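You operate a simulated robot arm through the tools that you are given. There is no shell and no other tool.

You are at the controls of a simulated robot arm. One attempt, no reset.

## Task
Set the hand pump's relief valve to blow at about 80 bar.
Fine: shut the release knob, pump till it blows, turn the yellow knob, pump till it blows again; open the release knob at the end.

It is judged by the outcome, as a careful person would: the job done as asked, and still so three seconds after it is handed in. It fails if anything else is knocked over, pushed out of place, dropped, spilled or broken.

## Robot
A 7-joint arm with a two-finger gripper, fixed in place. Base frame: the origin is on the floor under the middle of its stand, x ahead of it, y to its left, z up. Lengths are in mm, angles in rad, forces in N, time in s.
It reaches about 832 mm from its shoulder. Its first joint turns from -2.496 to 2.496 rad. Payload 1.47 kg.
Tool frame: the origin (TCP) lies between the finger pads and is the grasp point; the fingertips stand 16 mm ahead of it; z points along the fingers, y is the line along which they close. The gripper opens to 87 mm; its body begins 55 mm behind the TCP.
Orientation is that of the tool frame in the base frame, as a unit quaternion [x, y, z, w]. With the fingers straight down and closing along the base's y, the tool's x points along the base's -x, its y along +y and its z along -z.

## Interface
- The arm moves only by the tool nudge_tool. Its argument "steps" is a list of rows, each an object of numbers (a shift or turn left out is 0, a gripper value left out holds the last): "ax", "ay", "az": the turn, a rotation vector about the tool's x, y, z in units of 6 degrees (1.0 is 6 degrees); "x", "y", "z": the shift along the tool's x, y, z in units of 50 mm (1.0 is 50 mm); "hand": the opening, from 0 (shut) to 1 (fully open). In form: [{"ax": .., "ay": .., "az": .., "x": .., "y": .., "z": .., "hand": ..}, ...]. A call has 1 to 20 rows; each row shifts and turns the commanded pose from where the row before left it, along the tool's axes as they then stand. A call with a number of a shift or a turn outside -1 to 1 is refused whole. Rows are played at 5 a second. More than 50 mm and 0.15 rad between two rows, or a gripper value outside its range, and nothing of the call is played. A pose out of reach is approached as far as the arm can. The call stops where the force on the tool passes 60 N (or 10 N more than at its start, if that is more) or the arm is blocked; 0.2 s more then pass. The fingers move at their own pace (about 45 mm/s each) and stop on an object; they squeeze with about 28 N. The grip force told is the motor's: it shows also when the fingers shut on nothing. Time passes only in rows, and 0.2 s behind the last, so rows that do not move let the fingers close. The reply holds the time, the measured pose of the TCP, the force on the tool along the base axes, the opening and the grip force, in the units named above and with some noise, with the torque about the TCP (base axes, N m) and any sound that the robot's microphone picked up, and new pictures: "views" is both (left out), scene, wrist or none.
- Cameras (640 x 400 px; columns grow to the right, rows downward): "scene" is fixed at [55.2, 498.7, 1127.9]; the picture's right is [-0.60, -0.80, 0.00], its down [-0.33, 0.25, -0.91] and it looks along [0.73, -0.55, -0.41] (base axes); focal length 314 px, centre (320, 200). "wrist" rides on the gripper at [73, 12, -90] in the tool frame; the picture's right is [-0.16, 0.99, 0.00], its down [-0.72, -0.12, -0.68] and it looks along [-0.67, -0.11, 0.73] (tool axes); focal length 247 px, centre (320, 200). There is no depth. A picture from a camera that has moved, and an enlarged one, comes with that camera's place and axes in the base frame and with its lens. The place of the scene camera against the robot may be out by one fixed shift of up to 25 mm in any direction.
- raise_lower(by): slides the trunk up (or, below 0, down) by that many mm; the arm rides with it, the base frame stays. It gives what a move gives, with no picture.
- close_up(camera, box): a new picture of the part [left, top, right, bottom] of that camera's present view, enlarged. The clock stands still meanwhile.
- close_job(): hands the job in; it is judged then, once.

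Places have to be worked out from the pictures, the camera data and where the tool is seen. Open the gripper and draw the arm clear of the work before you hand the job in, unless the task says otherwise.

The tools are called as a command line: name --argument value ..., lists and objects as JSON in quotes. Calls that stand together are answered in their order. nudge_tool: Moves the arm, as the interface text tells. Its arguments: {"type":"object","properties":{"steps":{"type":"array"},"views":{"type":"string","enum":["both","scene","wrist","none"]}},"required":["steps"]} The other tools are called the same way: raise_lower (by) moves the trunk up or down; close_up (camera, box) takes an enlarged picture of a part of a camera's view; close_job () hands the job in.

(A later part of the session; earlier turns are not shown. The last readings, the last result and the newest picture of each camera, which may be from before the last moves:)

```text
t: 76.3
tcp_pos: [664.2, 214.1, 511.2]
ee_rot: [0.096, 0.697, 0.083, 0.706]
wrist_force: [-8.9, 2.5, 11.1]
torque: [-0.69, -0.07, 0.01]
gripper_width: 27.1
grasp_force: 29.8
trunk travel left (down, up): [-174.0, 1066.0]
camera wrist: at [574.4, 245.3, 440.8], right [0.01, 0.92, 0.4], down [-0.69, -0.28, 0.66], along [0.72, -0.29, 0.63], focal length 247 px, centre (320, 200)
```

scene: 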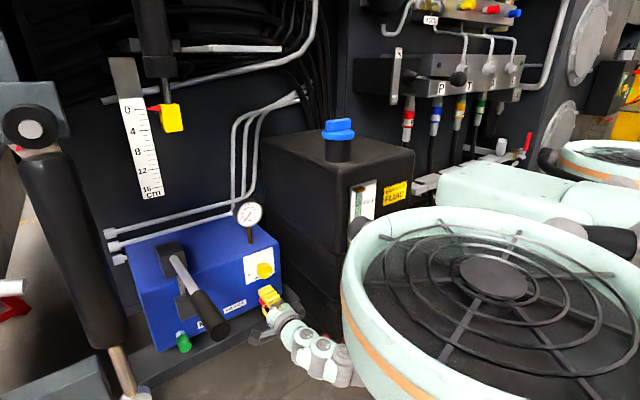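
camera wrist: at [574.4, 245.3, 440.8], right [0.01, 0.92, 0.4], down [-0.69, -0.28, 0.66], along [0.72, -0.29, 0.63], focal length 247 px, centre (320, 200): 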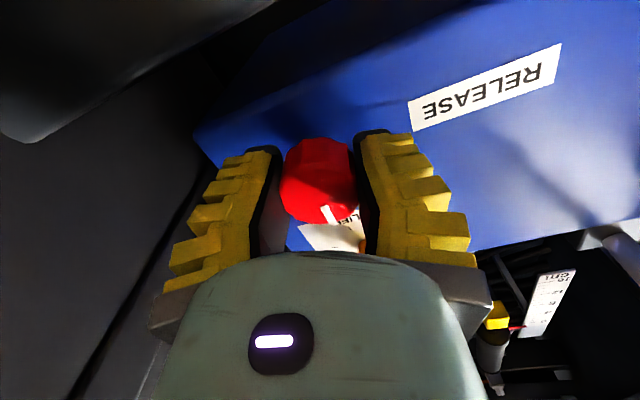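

The release knob is at its stop, with torque rising to −0.69 N·m and the pointer near 12 o'clock, so it is shut. I'll ease off the torque, open, and back straight out.

nudge_tool --steps '[{"az": -0.5}, {"az": -0.5}, {"hand": 0.65}, {"hand": 0.65}, {"z": -0.7}, {"z": -0.7}, {"z": -0.6}]' --views "both"

close_up --camera "wrist" --box '[220, 20, 420, 240]'

close_up --camera "scene" --box '[100, 190, 300, 370]'

```text
t: 78.0
tcp_pos: [565.9, 213.5, 509.9]
ee_rot: [0.058, 0.701, 0.045, 0.709]
wrist_force: [-0.5, 0.1, -1.7]
torque: [-0.01, 0.03, -0.04]
gripper_width: 61.5
grasp_force: 3.5
trunk travel left (down, up): [-174.0, 1066.0]
camera wrist: at [475.6, 237.3, 436.3], right [0.02, 0.95, 0.3], down [-0.69, -0.21, 0.69], along [0.72, -0.22, 0.66], focal length 247 px, centre (320, 200)
```

scene: 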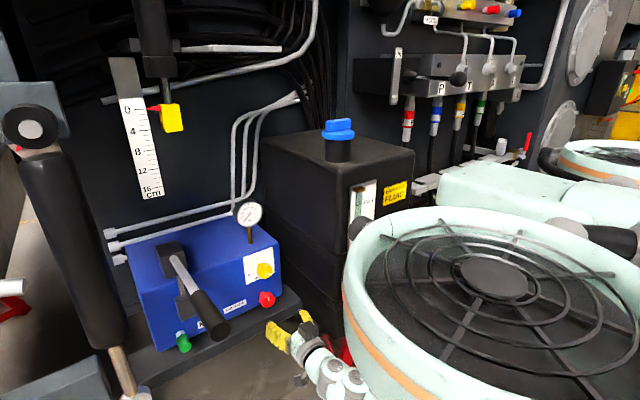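
wrist: 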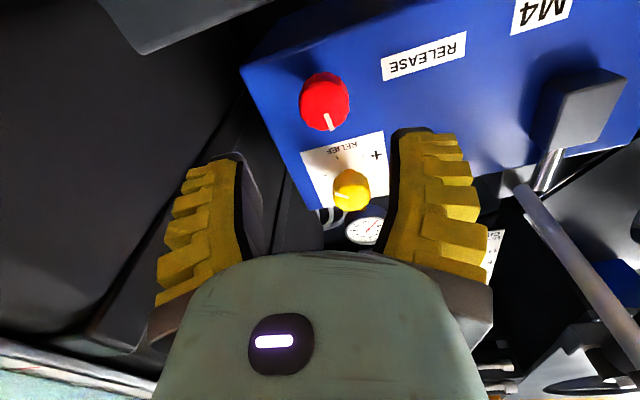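

```text
1.82 times, centred on (320, 130) of wrist
camera zoom: at [475.6, 237.3, 436.3], right [0.02, 0.95, 0.3], down [-0.69, -0.21, 0.69], along [0.72, -0.22, 0.66], focal length 449 px, centre (320, 327)
```

zoom: 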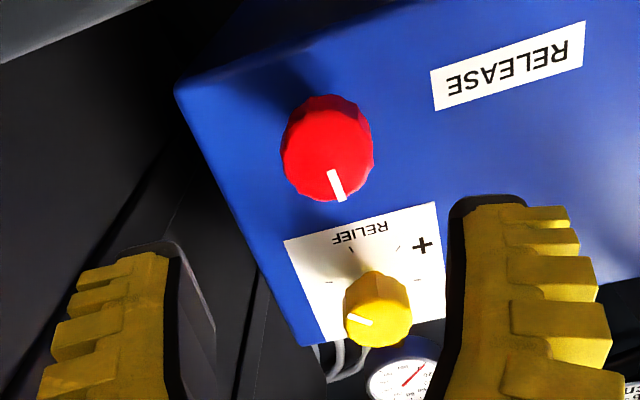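

```text
2.22 times, centred on (200, 280) of scene
camera zoom: at [55.2, 498.7, 1127.9], right [-0.6, -0.8, 0.0], down [-0.33, 0.25, -0.91], along [0.73, -0.55, -0.41], focal length 697 px, centre (587, 22)
```

zoom: 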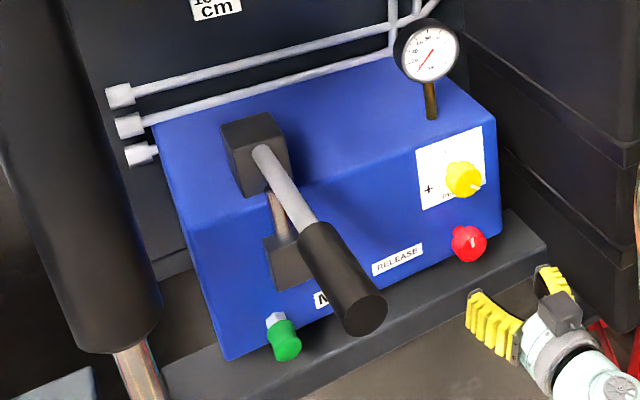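

The red pointer is at 12 o'clock, so the release is shut. The pump handle's end is near (415, 410, 730), with its lever along x at y≈410. I'll swing the tool in yaw to reach the handle from the right side, starting with five steps.

nudge_tool --steps '[{"az": -1}, {"az": -0.4}, {"ax": -1, "y": 0.3}, {"ax": -1, "y": 0.3}, {"ax": -1, "y": 0.3}, {"ax": -1, "y": 0.3}, {"ax": -1, "y": 0.3}]' --views "scene"

```text
t: 79.5
tcp_pos: [552.0, 288.5, 510.7]
ee_rot: [-0.178, 0.681, 0.175, 0.689]
wrist_force: [-0.7, -0.2, -0.9]
torque: [0.03, -0.03, -0.01]
gripper_width: 61.0
grasp_force: 3.1
trunk travel left (down, up): [-174.0, 1066.0]
```

scene: 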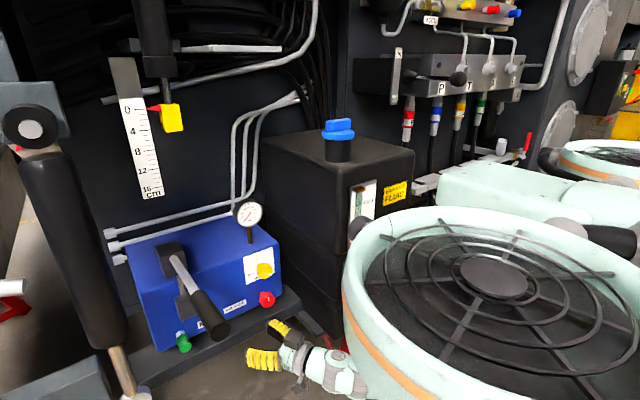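

The yaw is tracking well. I'll continue with five more yaw steps, pulling back slightly in x.

nudge_tool --steps '[{"ax": -1, "y": 0.4, "z": -0.2}, {"ax": -1, "y": 0.4, "z": -0.2}, {"ax": -1, "y": 0.4, "z": -0.2}, {"ax": -1, "y": 0.4, "z": -0.2}, {"ax": -1, "y": 0.4, "z": -0.3}]' --views "scene"

```text
t: 80.8
tcp_pos: [445.6, 325.0, 508.8]
ee_rot: [-0.35, 0.613, 0.346, 0.618]
wrist_force: [-0.4, -0.3, 0.3]
torque: [-0.03, -0.01, 0.04]
gripper_width: 61.3
grasp_force: 3.1
trunk travel left (down, up): [-174.0, 1066.0]
```

scene: 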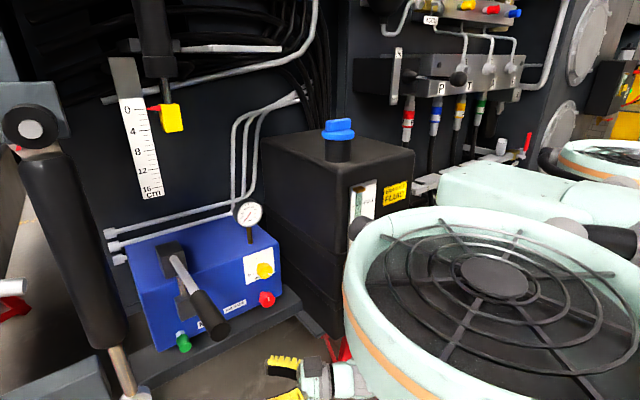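

Yaw is 59° and tracking well. Now I'll roll the hand 90° so the fingers close vertically.

nudge_tool --steps '[{"az": 1, "hand": 0.9}, {"az": 1}, {"az": 1}, {"az": 1}, {"az": 1}, {"az": 1}, {"az": 1}, {"az": 1}, {"az": 1}, {"az": 1}, {"az": 1}, {"az": 1}, {"az": 1}, {"az": 1}, {"az": 1}]' --views "both"

```text
t: 84.0
tcp_pos: [446.0, 326.0, 509.2]
ee_rot: [0.187, 0.681, 0.681, 0.193]
wrist_force: [-0.3, -0.3, 1.3]
torque: [0.02, 0.01, -0.01]
gripper_width: 80.2
grasp_force: 1.2
trunk travel left (down, up): [-174.0, 1066.0]
camera wrist: at [335.8, 286.9, 517.5], right [0.13, -0.08, 0.99], down [0.27, -0.96, -0.11], along [0.95, 0.28, -0.1], focal length 247 px, centre (320, 200)
```

scene: 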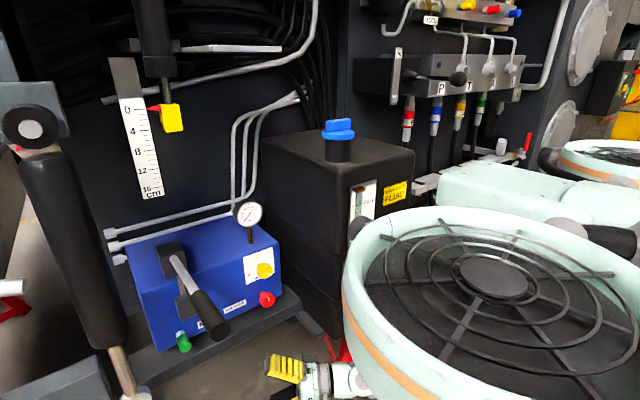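
wrist: 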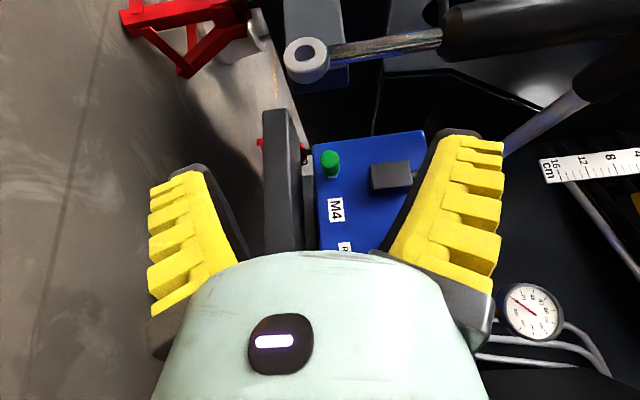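

The hand is now at yaw 59° with the fingers closing vertically, and the gauge is visible as well. I'll raise the trunk so the tool is at handle height.

raise_lower --by 200

nudge_tool --steps '[{"hand": 1.0}]' --views "both"

close_up --camera "scene" --box '[120, 200, 360, 380]'

```text
t: 86.1
tcp_pos: [446.5, 325.5, 708.7]
ee_rot: [0.186, 0.681, 0.681, 0.193]
wrist_force: [0.2, 0.5, 0.7]
torque: [-0.01, 0.01, 0.0]
gripper_width: 80.5
grasp_force: 1.4
trunk travel left (down, up): [-374.0, 866.0]
```

```text
t: 86.5
tcp_pos: [446.9, 327.1, 710.1]
ee_rot: [0.186, 0.681, 0.682, 0.193]
wrist_force: [0.4, 0.1, 0.9]
torque: [-0.03, 0.0, 0.02]
gripper_width: 87.2
grasp_force: 0.1
trunk travel left (down, up): [-374.0, 866.0]
camera wrist: at [335.9, 286.8, 717.4], right [0.12, -0.08, 0.99], down [0.27, -0.96, -0.11], along [0.95, 0.28, -0.1], focal length 247 px, centre (320, 200)
```

scene: 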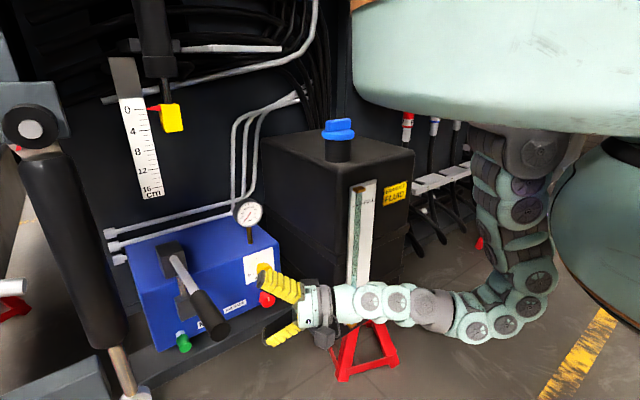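
wrist: 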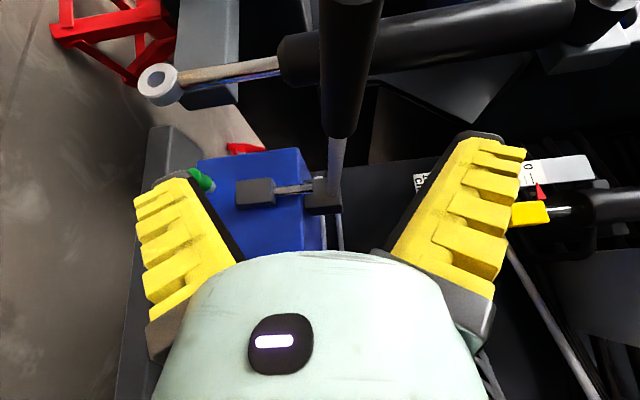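

```text
2.22 times, centred on (240, 290) of scene
camera zoom: at [55.2, 498.7, 1127.9], right [-0.6, -0.8, 0.0], down [-0.33, 0.25, -0.91], along [0.73, -0.55, -0.41], focal length 697 px, centre (498, 0)
```

zoom: 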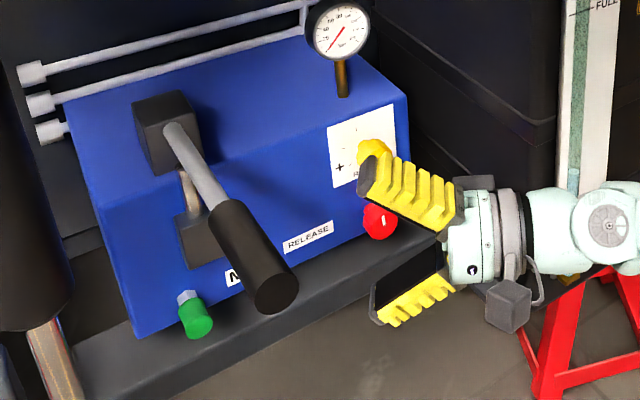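

The handle's grip axis is at y≈410 and about z≈728 at x≈450, roughly 36 mm in diameter. I'll shift so the approach line passes through (450, 410, 728), then advance part way.

nudge_tool --steps '[{"x": 0.4, "y": 0.18, "z": -0.24}, {"x": 0.4, "y": 0.18, "z": -0.24}, {"z": 0.5}, {"z": 0.5}]' --views "both"

close_up --camera "scene" --box '[140, 220, 340, 380]'

```text
t: 87.5
tcp_pos: [424.7, 369.7, 727.0]
ee_rot: [0.186, 0.68, 0.682, 0.195]
wrist_force: [0.7, -0.8, 0.5]
torque: [-0.02, -0.01, 0.03]
gripper_width: 87.1
grasp_force: 0.1
trunk travel left (down, up): [-374.0, 866.0]
camera wrist: at [314.4, 331.2, 735.6], right [0.12, -0.08, 0.99], down [0.27, -0.96, -0.11], along [0.96, 0.28, -0.1], focal length 247 px, centre (320, 200)
```

scene: 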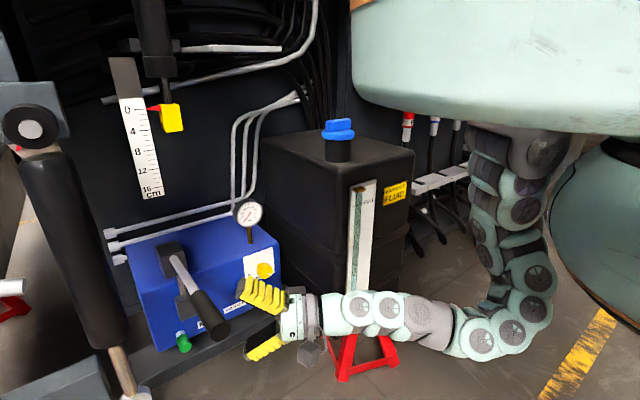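
wrist: 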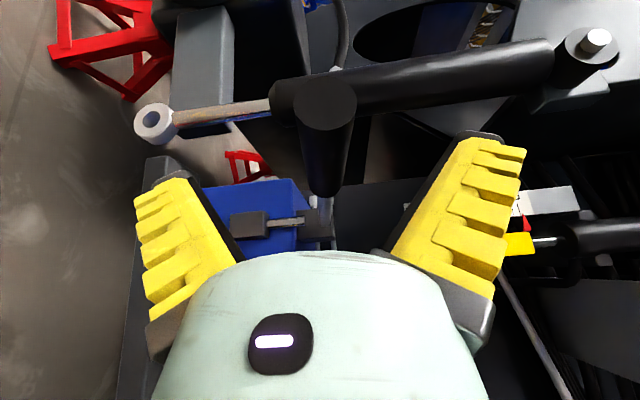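

```text
2.50 times, centred on (240, 300) of scene
camera zoom: at [55.2, 498.7, 1127.9], right [-0.6, -0.8, 0.0], down [-0.33, 0.25, -0.91], along [0.73, -0.55, -0.41], focal length 784 px, centre (520, -50)
```

zoom: 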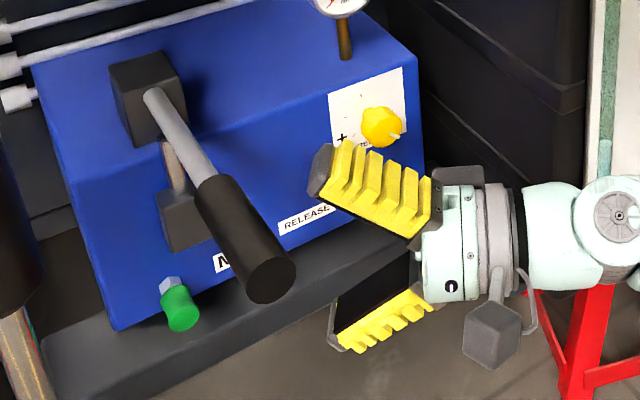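

The handle end is at (417, 410, 731) and is centred between the fingers. I'll advance 46 mm so the fingers straddle the grip.

nudge_tool --steps '[{"z": 0.46}, {"z": 0.46}]' --views "both"

close_up --camera "scene" --box '[140, 220, 340, 380]'

```text
t: 88.1
tcp_pos: [449.6, 408.8, 727.2]
ee_rot: [0.186, 0.68, 0.683, 0.193]
wrist_force: [0.9, -1.2, -0.3]
torque: [0.0, -0.03, -0.01]
gripper_width: 87.2
grasp_force: 0.1
trunk travel left (down, up): [-374.0, 866.0]
camera wrist: at [339.1, 368.7, 735.4], right [0.12, -0.08, 0.99], down [0.27, -0.96, -0.11], along [0.95, 0.28, -0.1], focal length 247 px, centre (320, 200)
```

scene: 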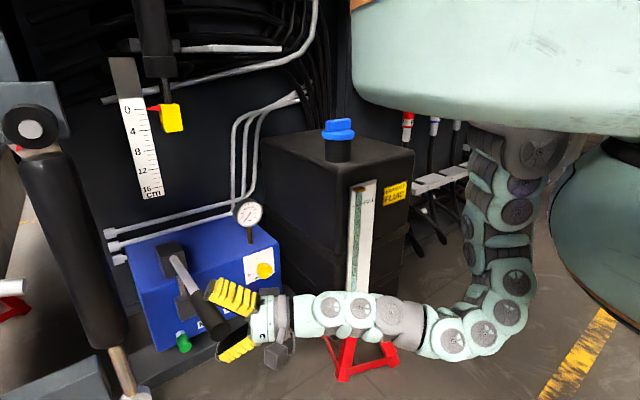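
wrist: 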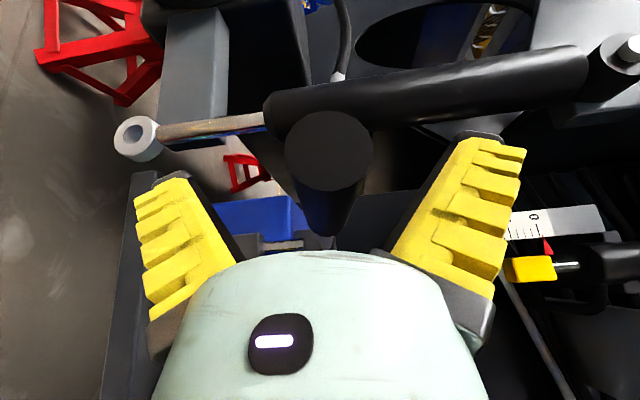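

```text
2.50 times, centred on (240, 300) of scene
camera zoom: at [55.2, 498.7, 1127.9], right [-0.6, -0.8, 0.0], down [-0.33, 0.25, -0.91], along [0.73, -0.55, -0.41], focal length 784 px, centre (520, -50)
```

zoom: 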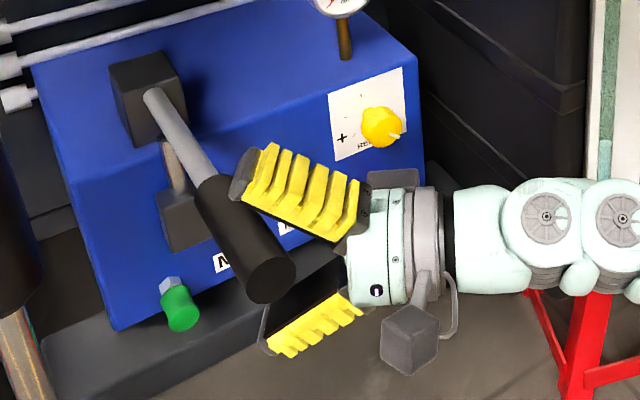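

The fingers straddle the grip. I'll close to a loose cage around it so I can move the lever up and down without fighting its arc.

nudge_tool --steps '[{"hand": 0.5}, {"hand": 0.5}, {"hand": 0.5}, {"hand": 0.5}]' --views "wrist"

close_up --camera "scene" --box '[230, 195, 270, 230]'

```text
t: 89.1
tcp_pos: [449.8, 408.3, 727.0]
ee_rot: [0.186, 0.681, 0.682, 0.193]
wrist_force: [0.1, -0.1, 0.1]
torque: [0.01, 0.0, 0.0]
gripper_width: 49.0
grasp_force: 3.8
trunk travel left (down, up): [-374.0, 866.0]
camera wrist: at [338.7, 367.9, 735.0], right [0.13, -0.08, 0.99], down [0.27, -0.96, -0.11], along [0.95, 0.28, -0.1], focal length 247 px, centre (320, 200)
```

wrist: 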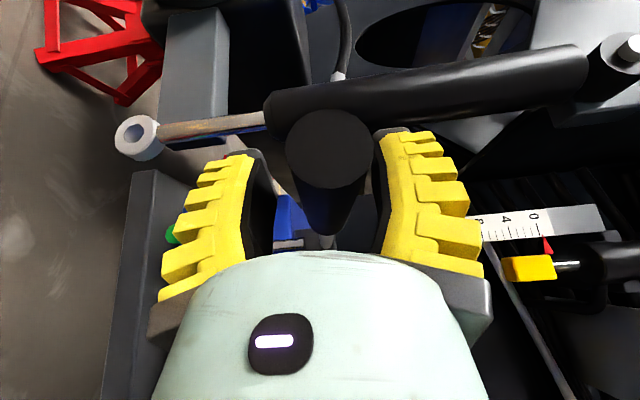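

```text
11.43 times, centred on (250, 212) of scene
camera zoom: at [55.2, 498.7, 1127.9], right [-0.6, -0.8, 0.0], down [-0.33, 0.25, -0.91], along [0.73, -0.55, -0.41], focal length 3586 px, centre (1120, 57)
```

zoom: 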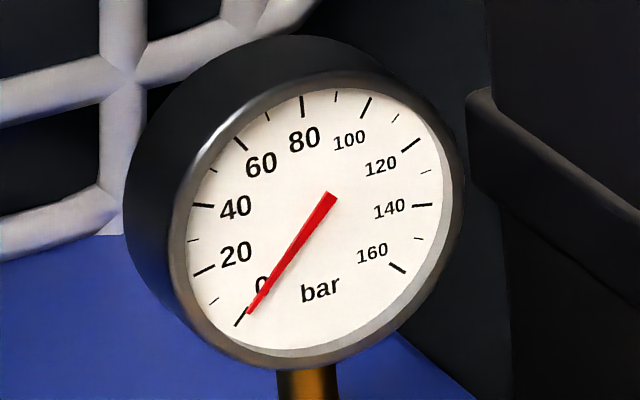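

The gauge reads clearly in the scene close-up: 0 bar at present. Now I'll try a first downward stroke of about 50 mm.

nudge_tool --steps '[{"y": -0.35}, {"y": -0.35}, {"y": -0.35}]' --views "both"

close_up --camera "scene" --box '[230, 195, 270, 230]'

```text
t: 89.9
tcp_pos: [448.3, 407.9, 672.7]
ee_rot: [0.185, 0.68, 0.682, 0.194]
wrist_force: [-2.4, -3.3, 5.6]
torque: [0.07, -0.17, -0.03]
gripper_width: 53.8
grasp_force: 7.4
trunk travel left (down, up): [-374.0, 866.0]
camera wrist: at [338.1, 368.2, 680.9], right [0.12, -0.08, 0.99], down [0.27, -0.96, -0.11], along [0.95, 0.28, -0.1], focal length 247 px, centre (320, 200)
```

scene: 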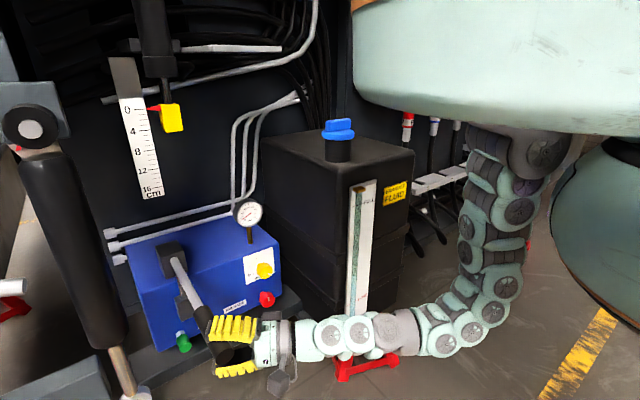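
wrist: 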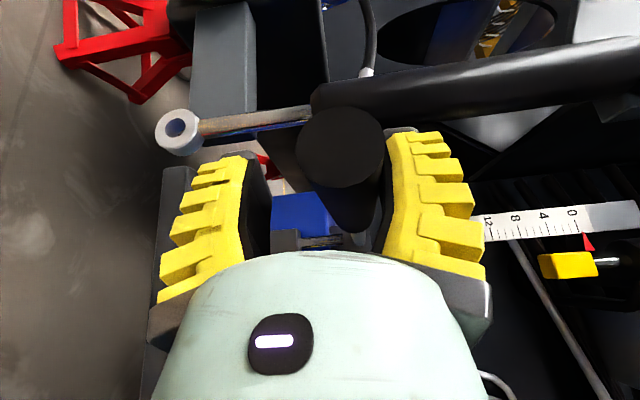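

```text
11.43 times, centred on (250, 212) of scene
camera zoom: at [55.2, 498.7, 1127.9], right [-0.6, -0.8, 0.0], down [-0.33, 0.25, -0.91], along [0.73, -0.55, -0.41], focal length 3586 px, centre (1120, 57)
```

zoom: 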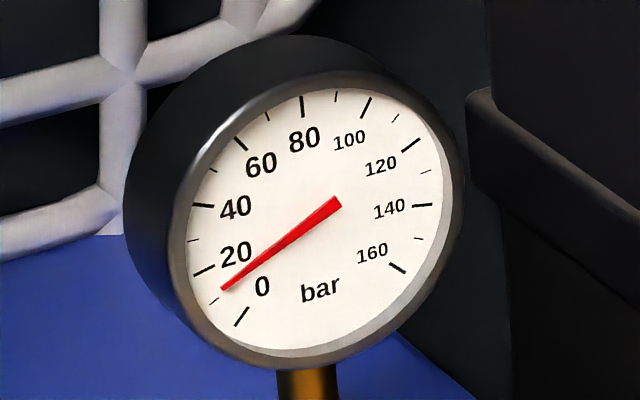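

The down-stroke raised the pressure to about 12 bar with little force. I'll continue down to find the bottom of the stroke.

nudge_tool --steps '[{"y": -0.3}, {"y": -0.3}, {"y": -0.3}]' --views "wrist"

close_up --camera "scene" --box '[230, 195, 270, 230]'

```text
t: 90.7
tcp_pos: [450.1, 408.0, 629.3]
ee_rot: [0.186, 0.68, 0.682, 0.194]
wrist_force: [-0.8, -3.7, 9.2]
torque: [0.13, -0.14, 0.05]
gripper_width: 56.7
grasp_force: 10.4
trunk travel left (down, up): [-374.0, 866.0]
camera wrist: at [341.4, 368.8, 638.2], right [0.12, -0.08, 0.99], down [0.27, -0.96, -0.11], along [0.96, 0.28, -0.1], focal length 247 px, centre (320, 200)
```

wrist: 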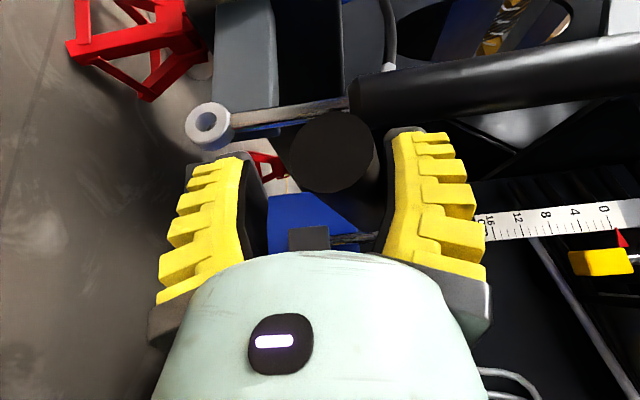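

```text
11.43 times, centred on (250, 212) of scene
camera zoom: at [55.2, 498.7, 1127.9], right [-0.6, -0.8, 0.0], down [-0.33, 0.25, -0.91], along [0.73, -0.55, -0.41], focal length 3586 px, centre (1120, 57)
```

zoom: 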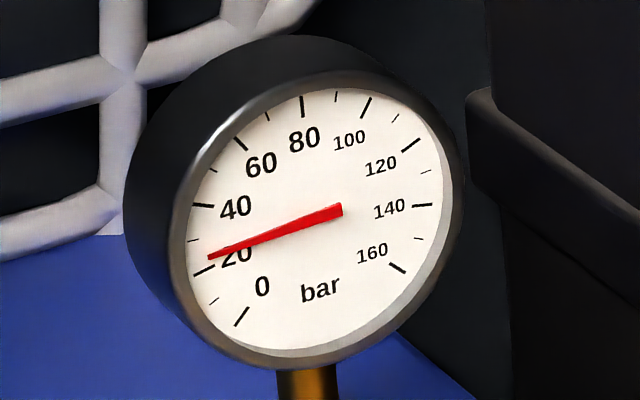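

About 24 bar now, with low force. I'll continue down a little further, watching for the bottom stop.

nudge_tool --steps '[{"y": -0.3}, {"y": -0.3}]' --views "wrist"

close_up --camera "scene" --box '[230, 195, 270, 230]'

```text
t: 91.3
tcp_pos: [454.0, 408.4, 601.7]
ee_rot: [0.186, 0.679, 0.683, 0.194]
wrist_force: [4.7, -4.2, 13.1]
torque: [0.12, 0.02, -0.02]
gripper_width: 58.9
grasp_force: 12.4
trunk travel left (down, up): [-374.0, 866.0]
camera wrist: at [344.0, 369.0, 609.7], right [0.12, -0.08, 0.99], down [0.27, -0.96, -0.11], along [0.96, 0.28, -0.09], focal length 247 px, centre (320, 200)
```

wrist: 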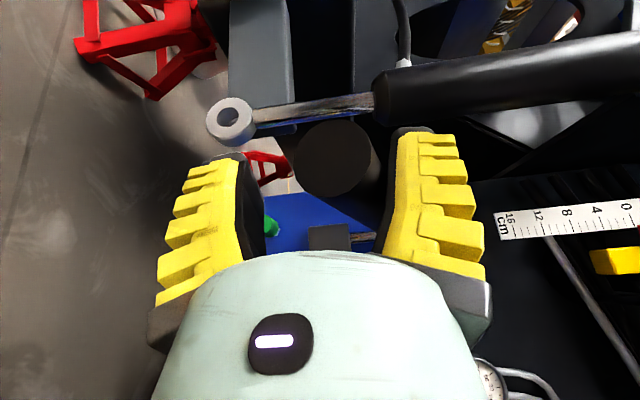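

```text
11.43 times, centred on (250, 212) of scene
camera zoom: at [55.2, 498.7, 1127.9], right [-0.6, -0.8, 0.0], down [-0.33, 0.25, -0.91], along [0.73, -0.55, -0.41], focal length 3586 px, centre (1120, 57)
```

zoom: 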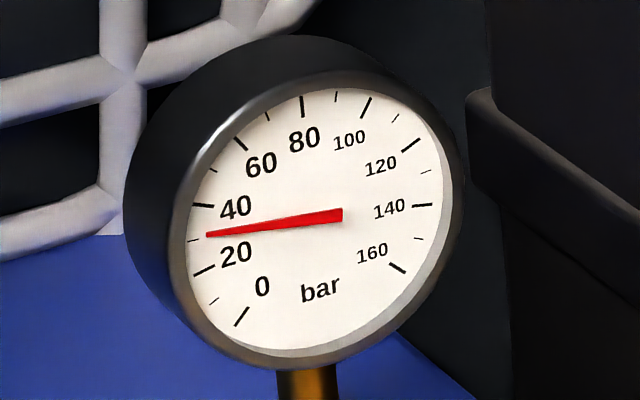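

About 31 bar. Now I'll do the return stroke up to near the starting height.

nudge_tool --steps '[{"y": 0.4}, {"y": 0.45}, {"y": 0.45}, {"y": 0.45}, {"y": 0.45}, {"y": 0.45}]' --views "wrist"

close_up --camera "scene" --box '[230, 195, 270, 230]'

```text
t: 92.7
tcp_pos: [448.9, 408.8, 731.3]
ee_rot: [0.186, 0.681, 0.682, 0.194]
wrist_force: [0.3, -0.3, 0.6]
torque: [0.01, -0.02, -0.02]
gripper_width: 49.2
grasp_force: 4.6
trunk travel left (down, up): [-374.0, 866.0]
camera wrist: at [338.3, 369.0, 739.6], right [0.13, -0.08, 0.99], down [0.27, -0.96, -0.11], along [0.95, 0.28, -0.1], focal length 247 px, centre (320, 200)
```

wrist: 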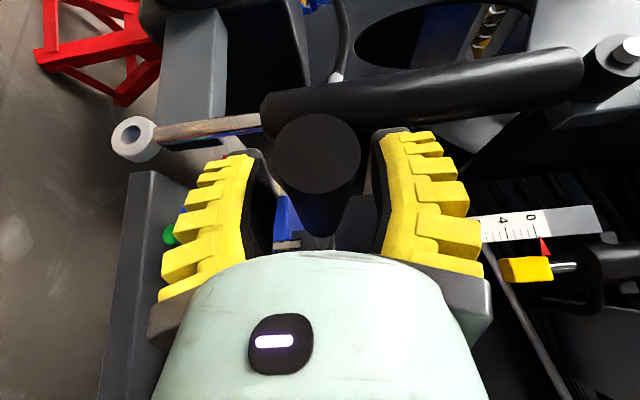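

```text
11.43 times, centred on (250, 212) of scene
camera zoom: at [55.2, 498.7, 1127.9], right [-0.6, -0.8, 0.0], down [-0.33, 0.25, -0.91], along [0.73, -0.55, -0.41], focal length 3586 px, centre (1120, 57)
```

zoom: 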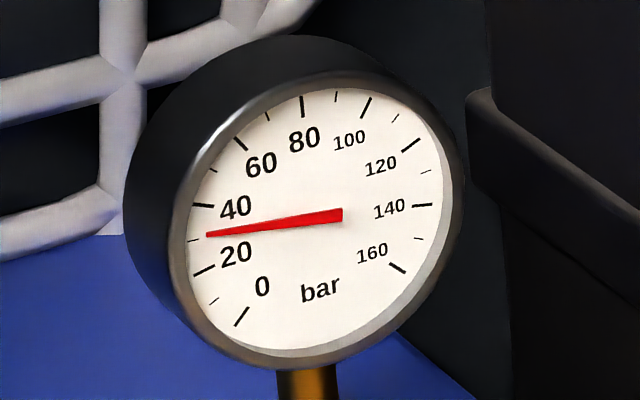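

Pressure holds at 31 bar, so the release is sealing. I'll make the second down-stroke in stages and listen for the relief valve.

nudge_tool --steps '[{"y": -0.35}, {"y": -0.35}, {"y": -0.35}]' --views "none"

close_up --camera "scene" --box '[230, 195, 270, 230]'

nudge_tool --steps '[{"y": -0.3}, {"y": -0.3}]' --views "none"

close_up --camera "scene" --box '[230, 195, 270, 230]'

```text
t: 93.5
tcp_pos: [447.0, 409.2, 678.4]
ee_rot: [0.186, 0.681, 0.682, 0.192]
wrist_force: [-7.3, -0.5, 11.7]
torque: [-0.01, -0.19, 0.12]
gripper_width: 58.3
grasp_force: 10.7
trunk travel left (down, up): [-374.0, 866.0]
```

```text
11.43 times, centred on (250, 212) of scene
camera zoom: at [55.2, 498.7, 1127.9], right [-0.6, -0.8, 0.0], down [-0.33, 0.25, -0.91], along [0.73, -0.55, -0.41], focal length 3586 px, centre (1120, 57)
```

zoom: 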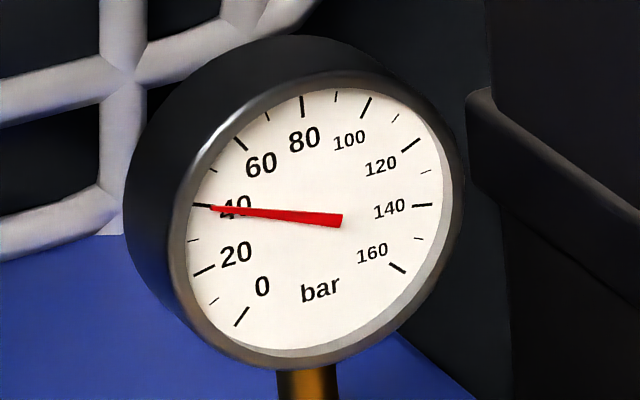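

```text
t: 94.1
tcp_pos: [447.2, 407.5, 649.6]
ee_rot: [0.184, 0.68, 0.683, 0.194]
wrist_force: [-9.0, -4.1, 14.3]
torque: [0.1, -0.41, 0.07]
gripper_width: 62.0
grasp_force: 13.1
trunk travel left (down, up): [-374.0, 866.0]
```

```text
11.43 times, centred on (250, 212) of scene
camera zoom: at [55.2, 498.7, 1127.9], right [-0.6, -0.8, 0.0], down [-0.33, 0.25, -0.91], along [0.73, -0.55, -0.41], focal length 3586 px, centre (1120, 57)
```

zoom: 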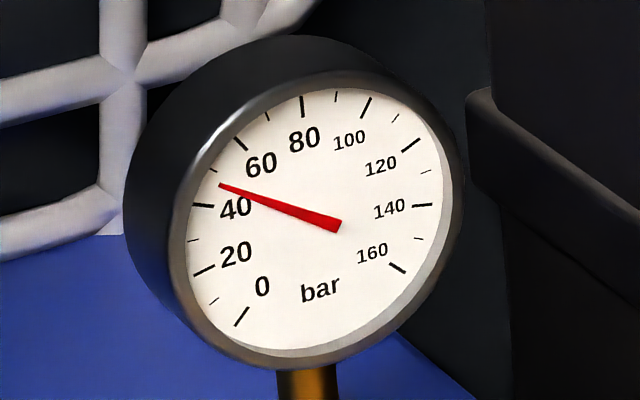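

About 46 bar. Handle force is only about 14 N, but the loose fingers are being pushed open. I'll squeeze firmer and keep going down in small steps.

nudge_tool --steps '[{"hand": 0.2}, {"hand": 0.2, "y": -0.2}, {"y": -0.3}]' --views "none"

close_up --camera "scene" --box '[230, 195, 270, 230]'

```text
t: 94.9
tcp_pos: [452.6, 408.0, 624.8]
ee_rot: [0.186, 0.679, 0.683, 0.195]
wrist_force: [0.7, -6.8, 17.4]
torque: [0.19, -0.21, -0.06]
gripper_width: 34.2
grasp_force: 13.7
trunk travel left (down, up): [-374.0, 866.0]
```

```text
11.43 times, centred on (250, 212) of scene
camera zoom: at [55.2, 498.7, 1127.9], right [-0.6, -0.8, 0.0], down [-0.33, 0.25, -0.91], along [0.73, -0.55, -0.41], focal length 3586 px, centre (1120, 57)
```

zoom: 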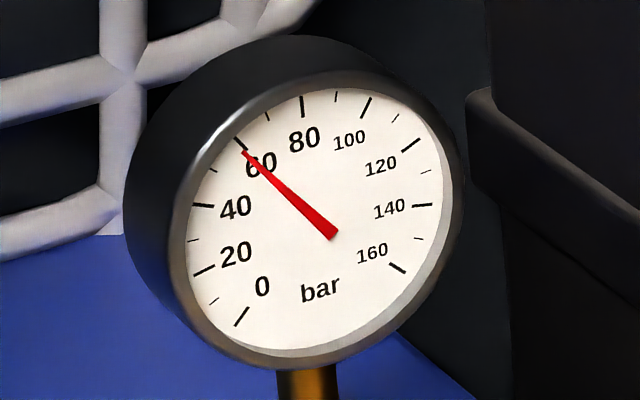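

About 60 bar, with a firm grip on the handle. I'll continue with smaller steps.

nudge_tool --steps '[{"y": -0.25}]' --views "none"

close_up --camera "scene" --box '[230, 195, 270, 230]'

nudge_tool --steps '[{"y": -0.25}]' --views "none"

close_up --camera "scene" --box '[230, 195, 270, 230]'

```text
t: 95.3
tcp_pos: [454.4, 408.7, 613.4]
ee_rot: [0.185, 0.679, 0.683, 0.196]
wrist_force: [3.9, -6.6, 18.8]
torque: [0.22, -0.16, -0.05]
gripper_width: 36.2
grasp_force: 15.0
trunk travel left (down, up): [-374.0, 866.0]
```

```text
11.43 times, centred on (250, 212) of scene
camera zoom: at [55.2, 498.7, 1127.9], right [-0.6, -0.8, 0.0], down [-0.33, 0.25, -0.91], along [0.73, -0.55, -0.41], focal length 3586 px, centre (1120, 57)
```

zoom: 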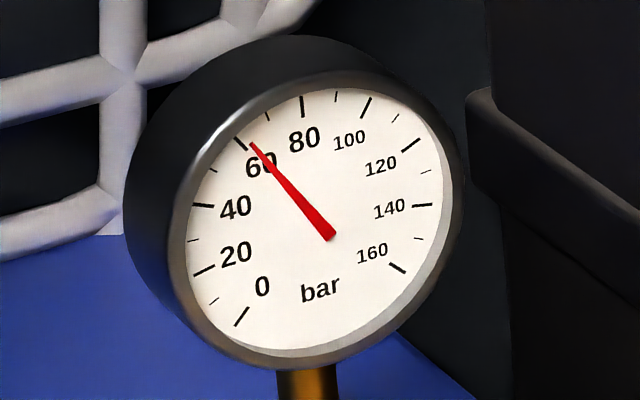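

```text
t: 95.7
tcp_pos: [454.7, 408.6, 600.9]
ee_rot: [0.185, 0.679, 0.683, 0.195]
wrist_force: [4.5, -5.2, 21.3]
torque: [0.17, -0.19, -0.07]
gripper_width: 36.0
grasp_force: 16.1
trunk travel left (down, up): [-374.0, 866.0]
```

```text
11.43 times, centred on (250, 212) of scene
camera zoom: at [55.2, 498.7, 1127.9], right [-0.6, -0.8, 0.0], down [-0.33, 0.25, -0.91], along [0.73, -0.55, -0.41], focal length 3586 px, centre (1120, 57)
```

zoom: 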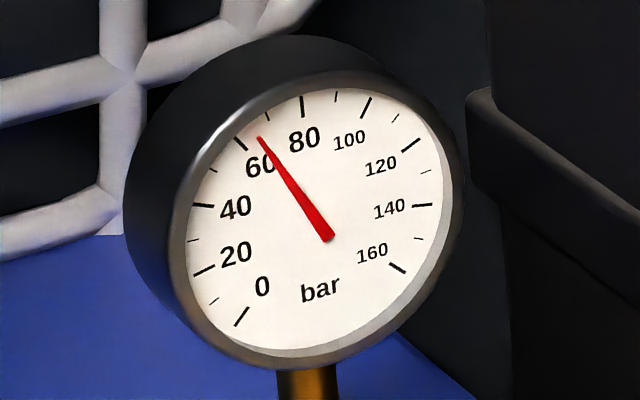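

About 66 bar and no relief yet. I'll return the handle upwards, gripped, and begin the third down-stroke.

nudge_tool --steps '[{"y": 0.4}, {"y": 0.45}, {"y": 0.45}, {"y": 0.45}, {"y": 0.45}, {"y": 0.3}]' --views "wrist"

close_up --camera "scene" --box '[230, 195, 270, 230]'

```text
t: 97.1
tcp_pos: [448.5, 409.5, 722.5]
ee_rot: [0.187, 0.681, 0.681, 0.192]
wrist_force: [-3.0, 0.1, -1.6]
torque: [0.08, 1.09, 0.1]
gripper_width: 29.0
grasp_force: 30.1
trunk travel left (down, up): [-374.0, 866.0]
camera wrist: at [338.3, 369.6, 732.1], right [0.13, -0.08, 0.99], down [0.27, -0.96, -0.11], along [0.95, 0.28, -0.1], focal length 247 px, centre (320, 200)
```

wrist: 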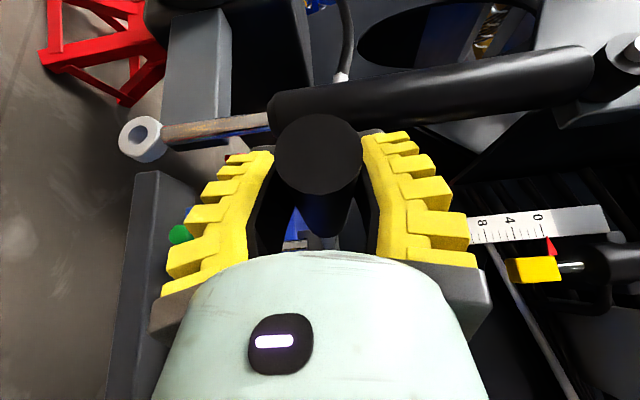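

```text
11.43 times, centred on (250, 212) of scene
camera zoom: at [55.2, 498.7, 1127.9], right [-0.6, -0.8, 0.0], down [-0.33, 0.25, -0.91], along [0.73, -0.55, -0.41], focal length 3586 px, centre (1120, 57)
```

zoom: 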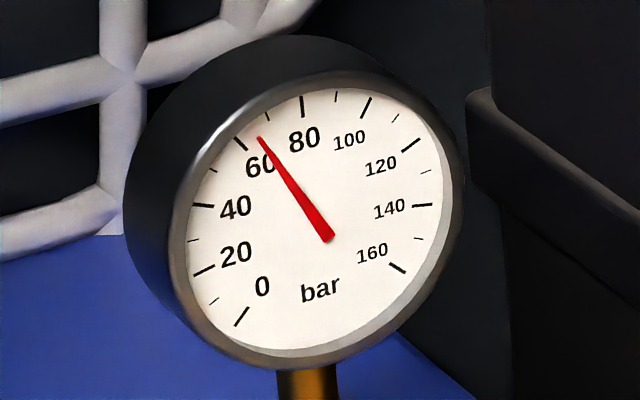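

Holding at 66 bar. On the third down-stroke I'll go in small steps with a gauge check after each.

nudge_tool --steps '[{"y": -0.3}, {"y": -0.2}]' --views "none"

close_up --camera "scene" --box '[230, 195, 270, 230]'

nudge_tool --steps '[{"y": -0.3}]' --views "none"

close_up --camera "scene" --box '[230, 195, 270, 230]'

nudge_tool --steps '[{"y": -0.3}]' --views "none"

close_up --camera "scene" --box '[230, 195, 270, 230]'

```text
t: 97.7
tcp_pos: [446.1, 408.9, 701.3]
ee_rot: [0.187, 0.679, 0.683, 0.194]
wrist_force: [-15.2, -5.6, 19.1]
torque: [-0.1, -0.73, -0.17]
gripper_width: 25.9
grasp_force: 30.5
trunk travel left (down, up): [-374.0, 866.0]
```

```text
11.43 times, centred on (250, 212) of scene
camera zoom: at [55.2, 498.7, 1127.9], right [-0.6, -0.8, 0.0], down [-0.33, 0.25, -0.91], along [0.73, -0.55, -0.41], focal length 3586 px, centre (1120, 57)
```

zoom: 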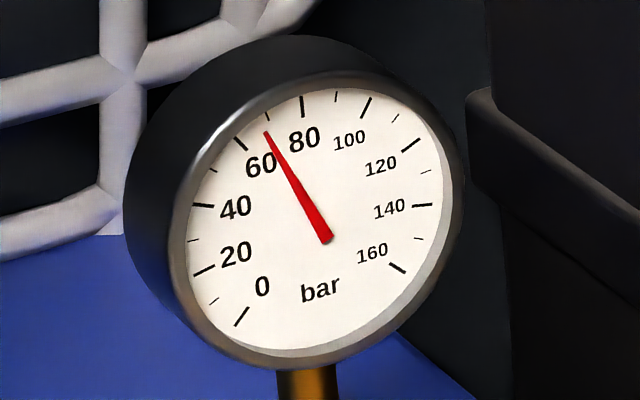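

```text
t: 98.1
tcp_pos: [448.3, 409.4, 685.3]
ee_rot: [0.187, 0.68, 0.682, 0.193]
wrist_force: [-15.6, -4.8, 20.6]
torque: [-0.02, -0.81, -0.05]
gripper_width: 27.2
grasp_force: 29.5
trunk travel left (down, up): [-374.0, 866.0]
```

```text
11.43 times, centred on (250, 212) of scene
camera zoom: at [55.2, 498.7, 1127.9], right [-0.6, -0.8, 0.0], down [-0.33, 0.25, -0.91], along [0.73, -0.55, -0.41], focal length 3586 px, centre (1120, 57)
```

zoom: 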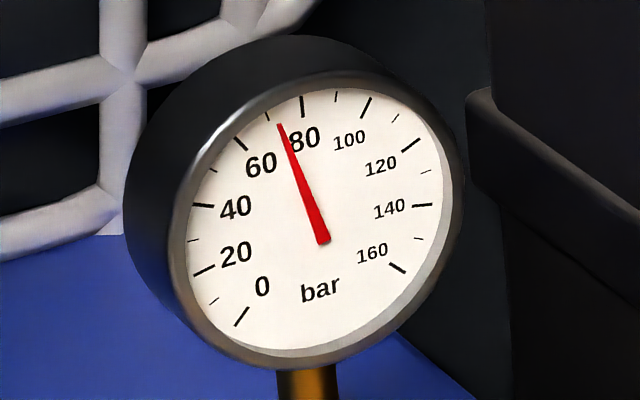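

```text
t: 98.5
tcp_pos: [449.3, 410.6, 671.2]
ee_rot: [0.186, 0.679, 0.683, 0.194]
wrist_force: [-15.1, -3.7, 22.2]
torque: [-0.02, -1.1, 0.05]
gripper_width: 29.9
grasp_force: 29.9
trunk travel left (down, up): [-374.0, 866.0]
```

```text
11.43 times, centred on (250, 212) of scene
camera zoom: at [55.2, 498.7, 1127.9], right [-0.6, -0.8, 0.0], down [-0.33, 0.25, -0.91], along [0.73, -0.55, -0.41], focal length 3586 px, centre (1120, 57)
```

zoom: 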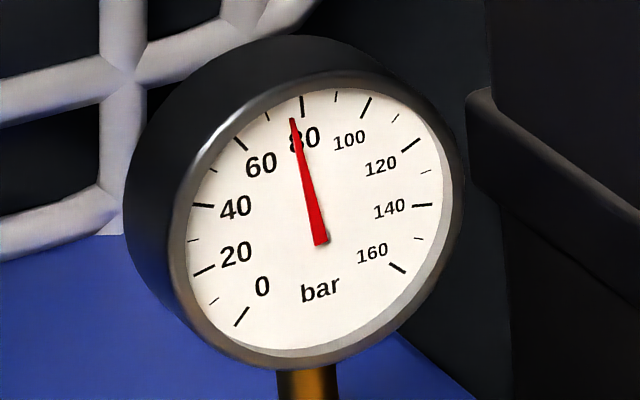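

About 78 bar, and no relief yet. Continuing.

nudge_tool --steps '[{"y": -0.3}]' --views "none"

close_up --camera "scene" --box '[230, 195, 270, 230]'

nudge_tool --steps '[{"y": -0.3}]' --views "none"

close_up --camera "scene" --box '[230, 195, 270, 230]'

nudge_tool --steps '[{"y": -0.3}]' --views "none"

close_up --camera "scene" --box '[230, 195, 270, 230]'

```text
t: 98.9
tcp_pos: [450.1, 410.9, 655.0]
ee_rot: [0.186, 0.679, 0.683, 0.195]
wrist_force: [-11.1, -3.8, 23.4]
torque: [0.18, -1.33, -0.08]
gripper_width: 31.9
grasp_force: 29.9
trunk travel left (down, up): [-374.0, 866.0]
```

```text
11.43 times, centred on (250, 212) of scene
camera zoom: at [55.2, 498.7, 1127.9], right [-0.6, -0.8, 0.0], down [-0.33, 0.25, -0.91], along [0.73, -0.55, -0.41], focal length 3586 px, centre (1120, 57)
```

zoom: 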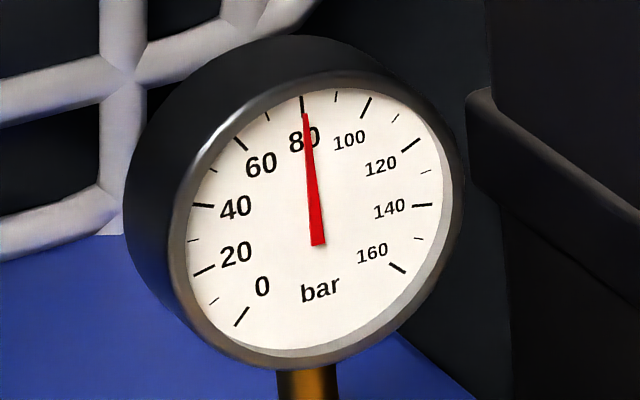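

```text
t: 99.3
tcp_pos: [451.3, 411.2, 640.6]
ee_rot: [0.184, 0.679, 0.683, 0.195]
wrist_force: [-7.1, -3.9, 26.0]
torque: [0.16, -1.26, 0.01]
gripper_width: 33.0
grasp_force: 30.2
trunk travel left (down, up): [-374.0, 866.0]
```

```text
11.43 times, centred on (250, 212) of scene
camera zoom: at [55.2, 498.7, 1127.9], right [-0.6, -0.8, 0.0], down [-0.33, 0.25, -0.91], along [0.73, -0.55, -0.41], focal length 3586 px, centre (1120, 57)
```

zoom: 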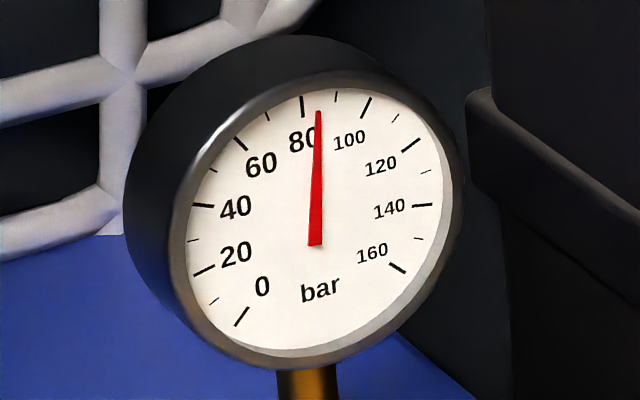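

```text
t: 99.7
tcp_pos: [454.0, 410.4, 625.7]
ee_rot: [0.186, 0.678, 0.683, 0.197]
wrist_force: [-1.9, -4.1, 26.2]
torque: [0.23, -1.19, 0.13]
gripper_width: 34.7
grasp_force: 30.3
trunk travel left (down, up): [-374.0, 866.0]
```

```text
11.43 times, centred on (250, 212) of scene
camera zoom: at [55.2, 498.7, 1127.9], right [-0.6, -0.8, 0.0], down [-0.33, 0.25, -0.91], along [0.73, -0.55, -0.41], focal length 3586 px, centre (1120, 57)
```

zoom: 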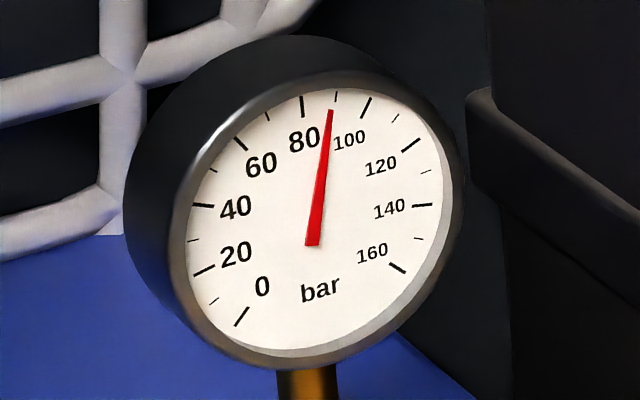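

About 88 bar, so the relief is set higher than 80. Continuing.

nudge_tool --steps '[{"y": -0.3}]' --views "none"

close_up --camera "scene" --box '[230, 195, 270, 230]'

nudge_tool --steps '[{"y": -0.3}]' --views "none"

close_up --camera "scene" --box '[230, 195, 270, 230]'

```text
t: 100.1
tcp_pos: [456.6, 410.2, 612.2]
ee_rot: [0.185, 0.678, 0.684, 0.197]
wrist_force: [4.4, -7.9, 29.4]
torque: [0.21, -1.1, 0.16]
gripper_width: 36.8
grasp_force: 30.1
trunk travel left (down, up): [-374.0, 866.0]
```

```text
11.43 times, centred on (250, 212) of scene
camera zoom: at [55.2, 498.7, 1127.9], right [-0.6, -0.8, 0.0], down [-0.33, 0.25, -0.91], along [0.73, -0.55, -0.41], focal length 3586 px, centre (1120, 57)
```

zoom: 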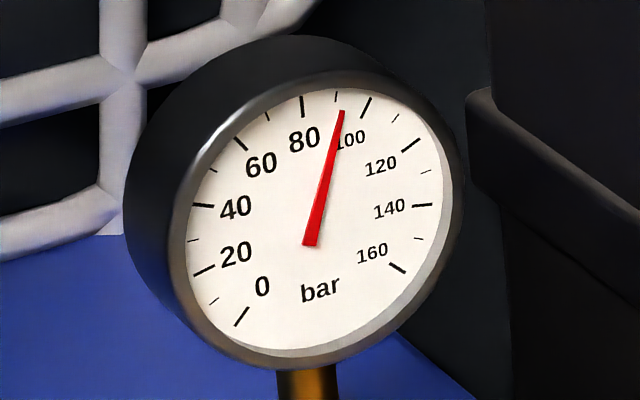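

```text
t: 100.5
tcp_pos: [459.7, 410.7, 600.2]
ee_rot: [0.185, 0.677, 0.684, 0.198]
wrist_force: [10.8, -8.0, 33.9]
torque: [0.21, -0.98, 0.23]
gripper_width: 37.8
grasp_force: 30.3
trunk travel left (down, up): [-374.0, 866.0]
```

```text
11.43 times, centred on (250, 212) of scene
camera zoom: at [55.2, 498.7, 1127.9], right [-0.6, -0.8, 0.0], down [-0.33, 0.25, -0.91], along [0.73, -0.55, -0.41], focal length 3586 px, centre (1120, 57)
```

zoom: 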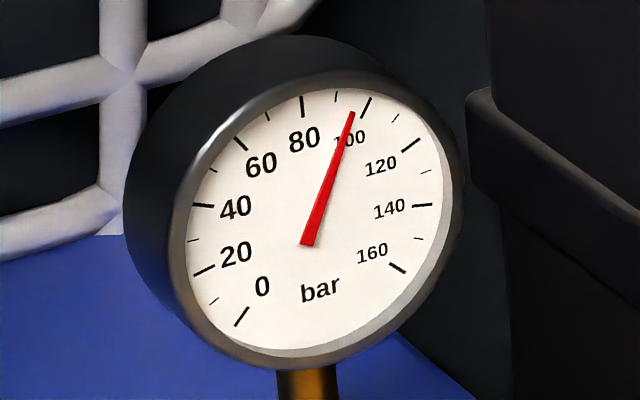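

About 95 bar at the bottom of the stroke. I'll do the return stroke and start the fourth.

nudge_tool --steps '[{"y": 0.4}, {"y": 0.45}, {"y": 0.45}, {"y": 0.45}, {"y": 0.45}, {"y": 0.3}]' --views "none"

nudge_tool --steps '[{"y": -0.3}, {"y": -0.2}]' --views "none"

close_up --camera "scene" --box '[230, 195, 270, 230]'

```text
t: 101.9
tcp_pos: [448.4, 411.0, 719.5]
ee_rot: [0.186, 0.681, 0.681, 0.192]
wrist_force: [-3.5, 6.1, 0.3]
torque: [-0.2, 0.61, -0.03]
gripper_width: 28.9
grasp_force: 29.1
trunk travel left (down, up): [-374.0, 866.0]
```

```text
t: 102.5
tcp_pos: [447.6, 410.5, 697.8]
ee_rot: [0.186, 0.679, 0.683, 0.194]
wrist_force: [-20.2, -3.3, 25.4]
torque: [-0.03, -0.79, -0.19]
gripper_width: 25.9
grasp_force: 30.0
trunk travel left (down, up): [-374.0, 866.0]
```

```text
11.43 times, centred on (250, 212) of scene
camera zoom: at [55.2, 498.7, 1127.9], right [-0.6, -0.8, 0.0], down [-0.33, 0.25, -0.91], along [0.73, -0.55, -0.41], focal length 3586 px, centre (1120, 57)
```

zoom: 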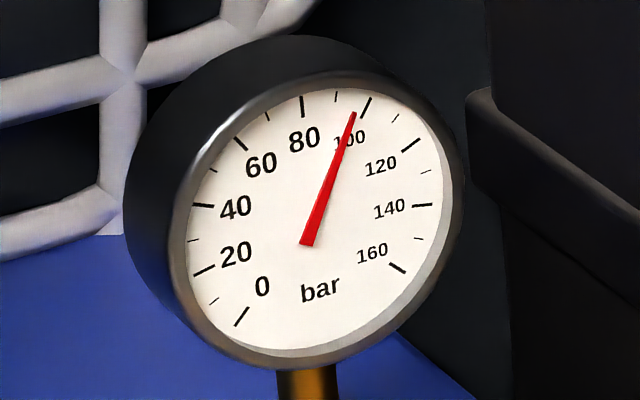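

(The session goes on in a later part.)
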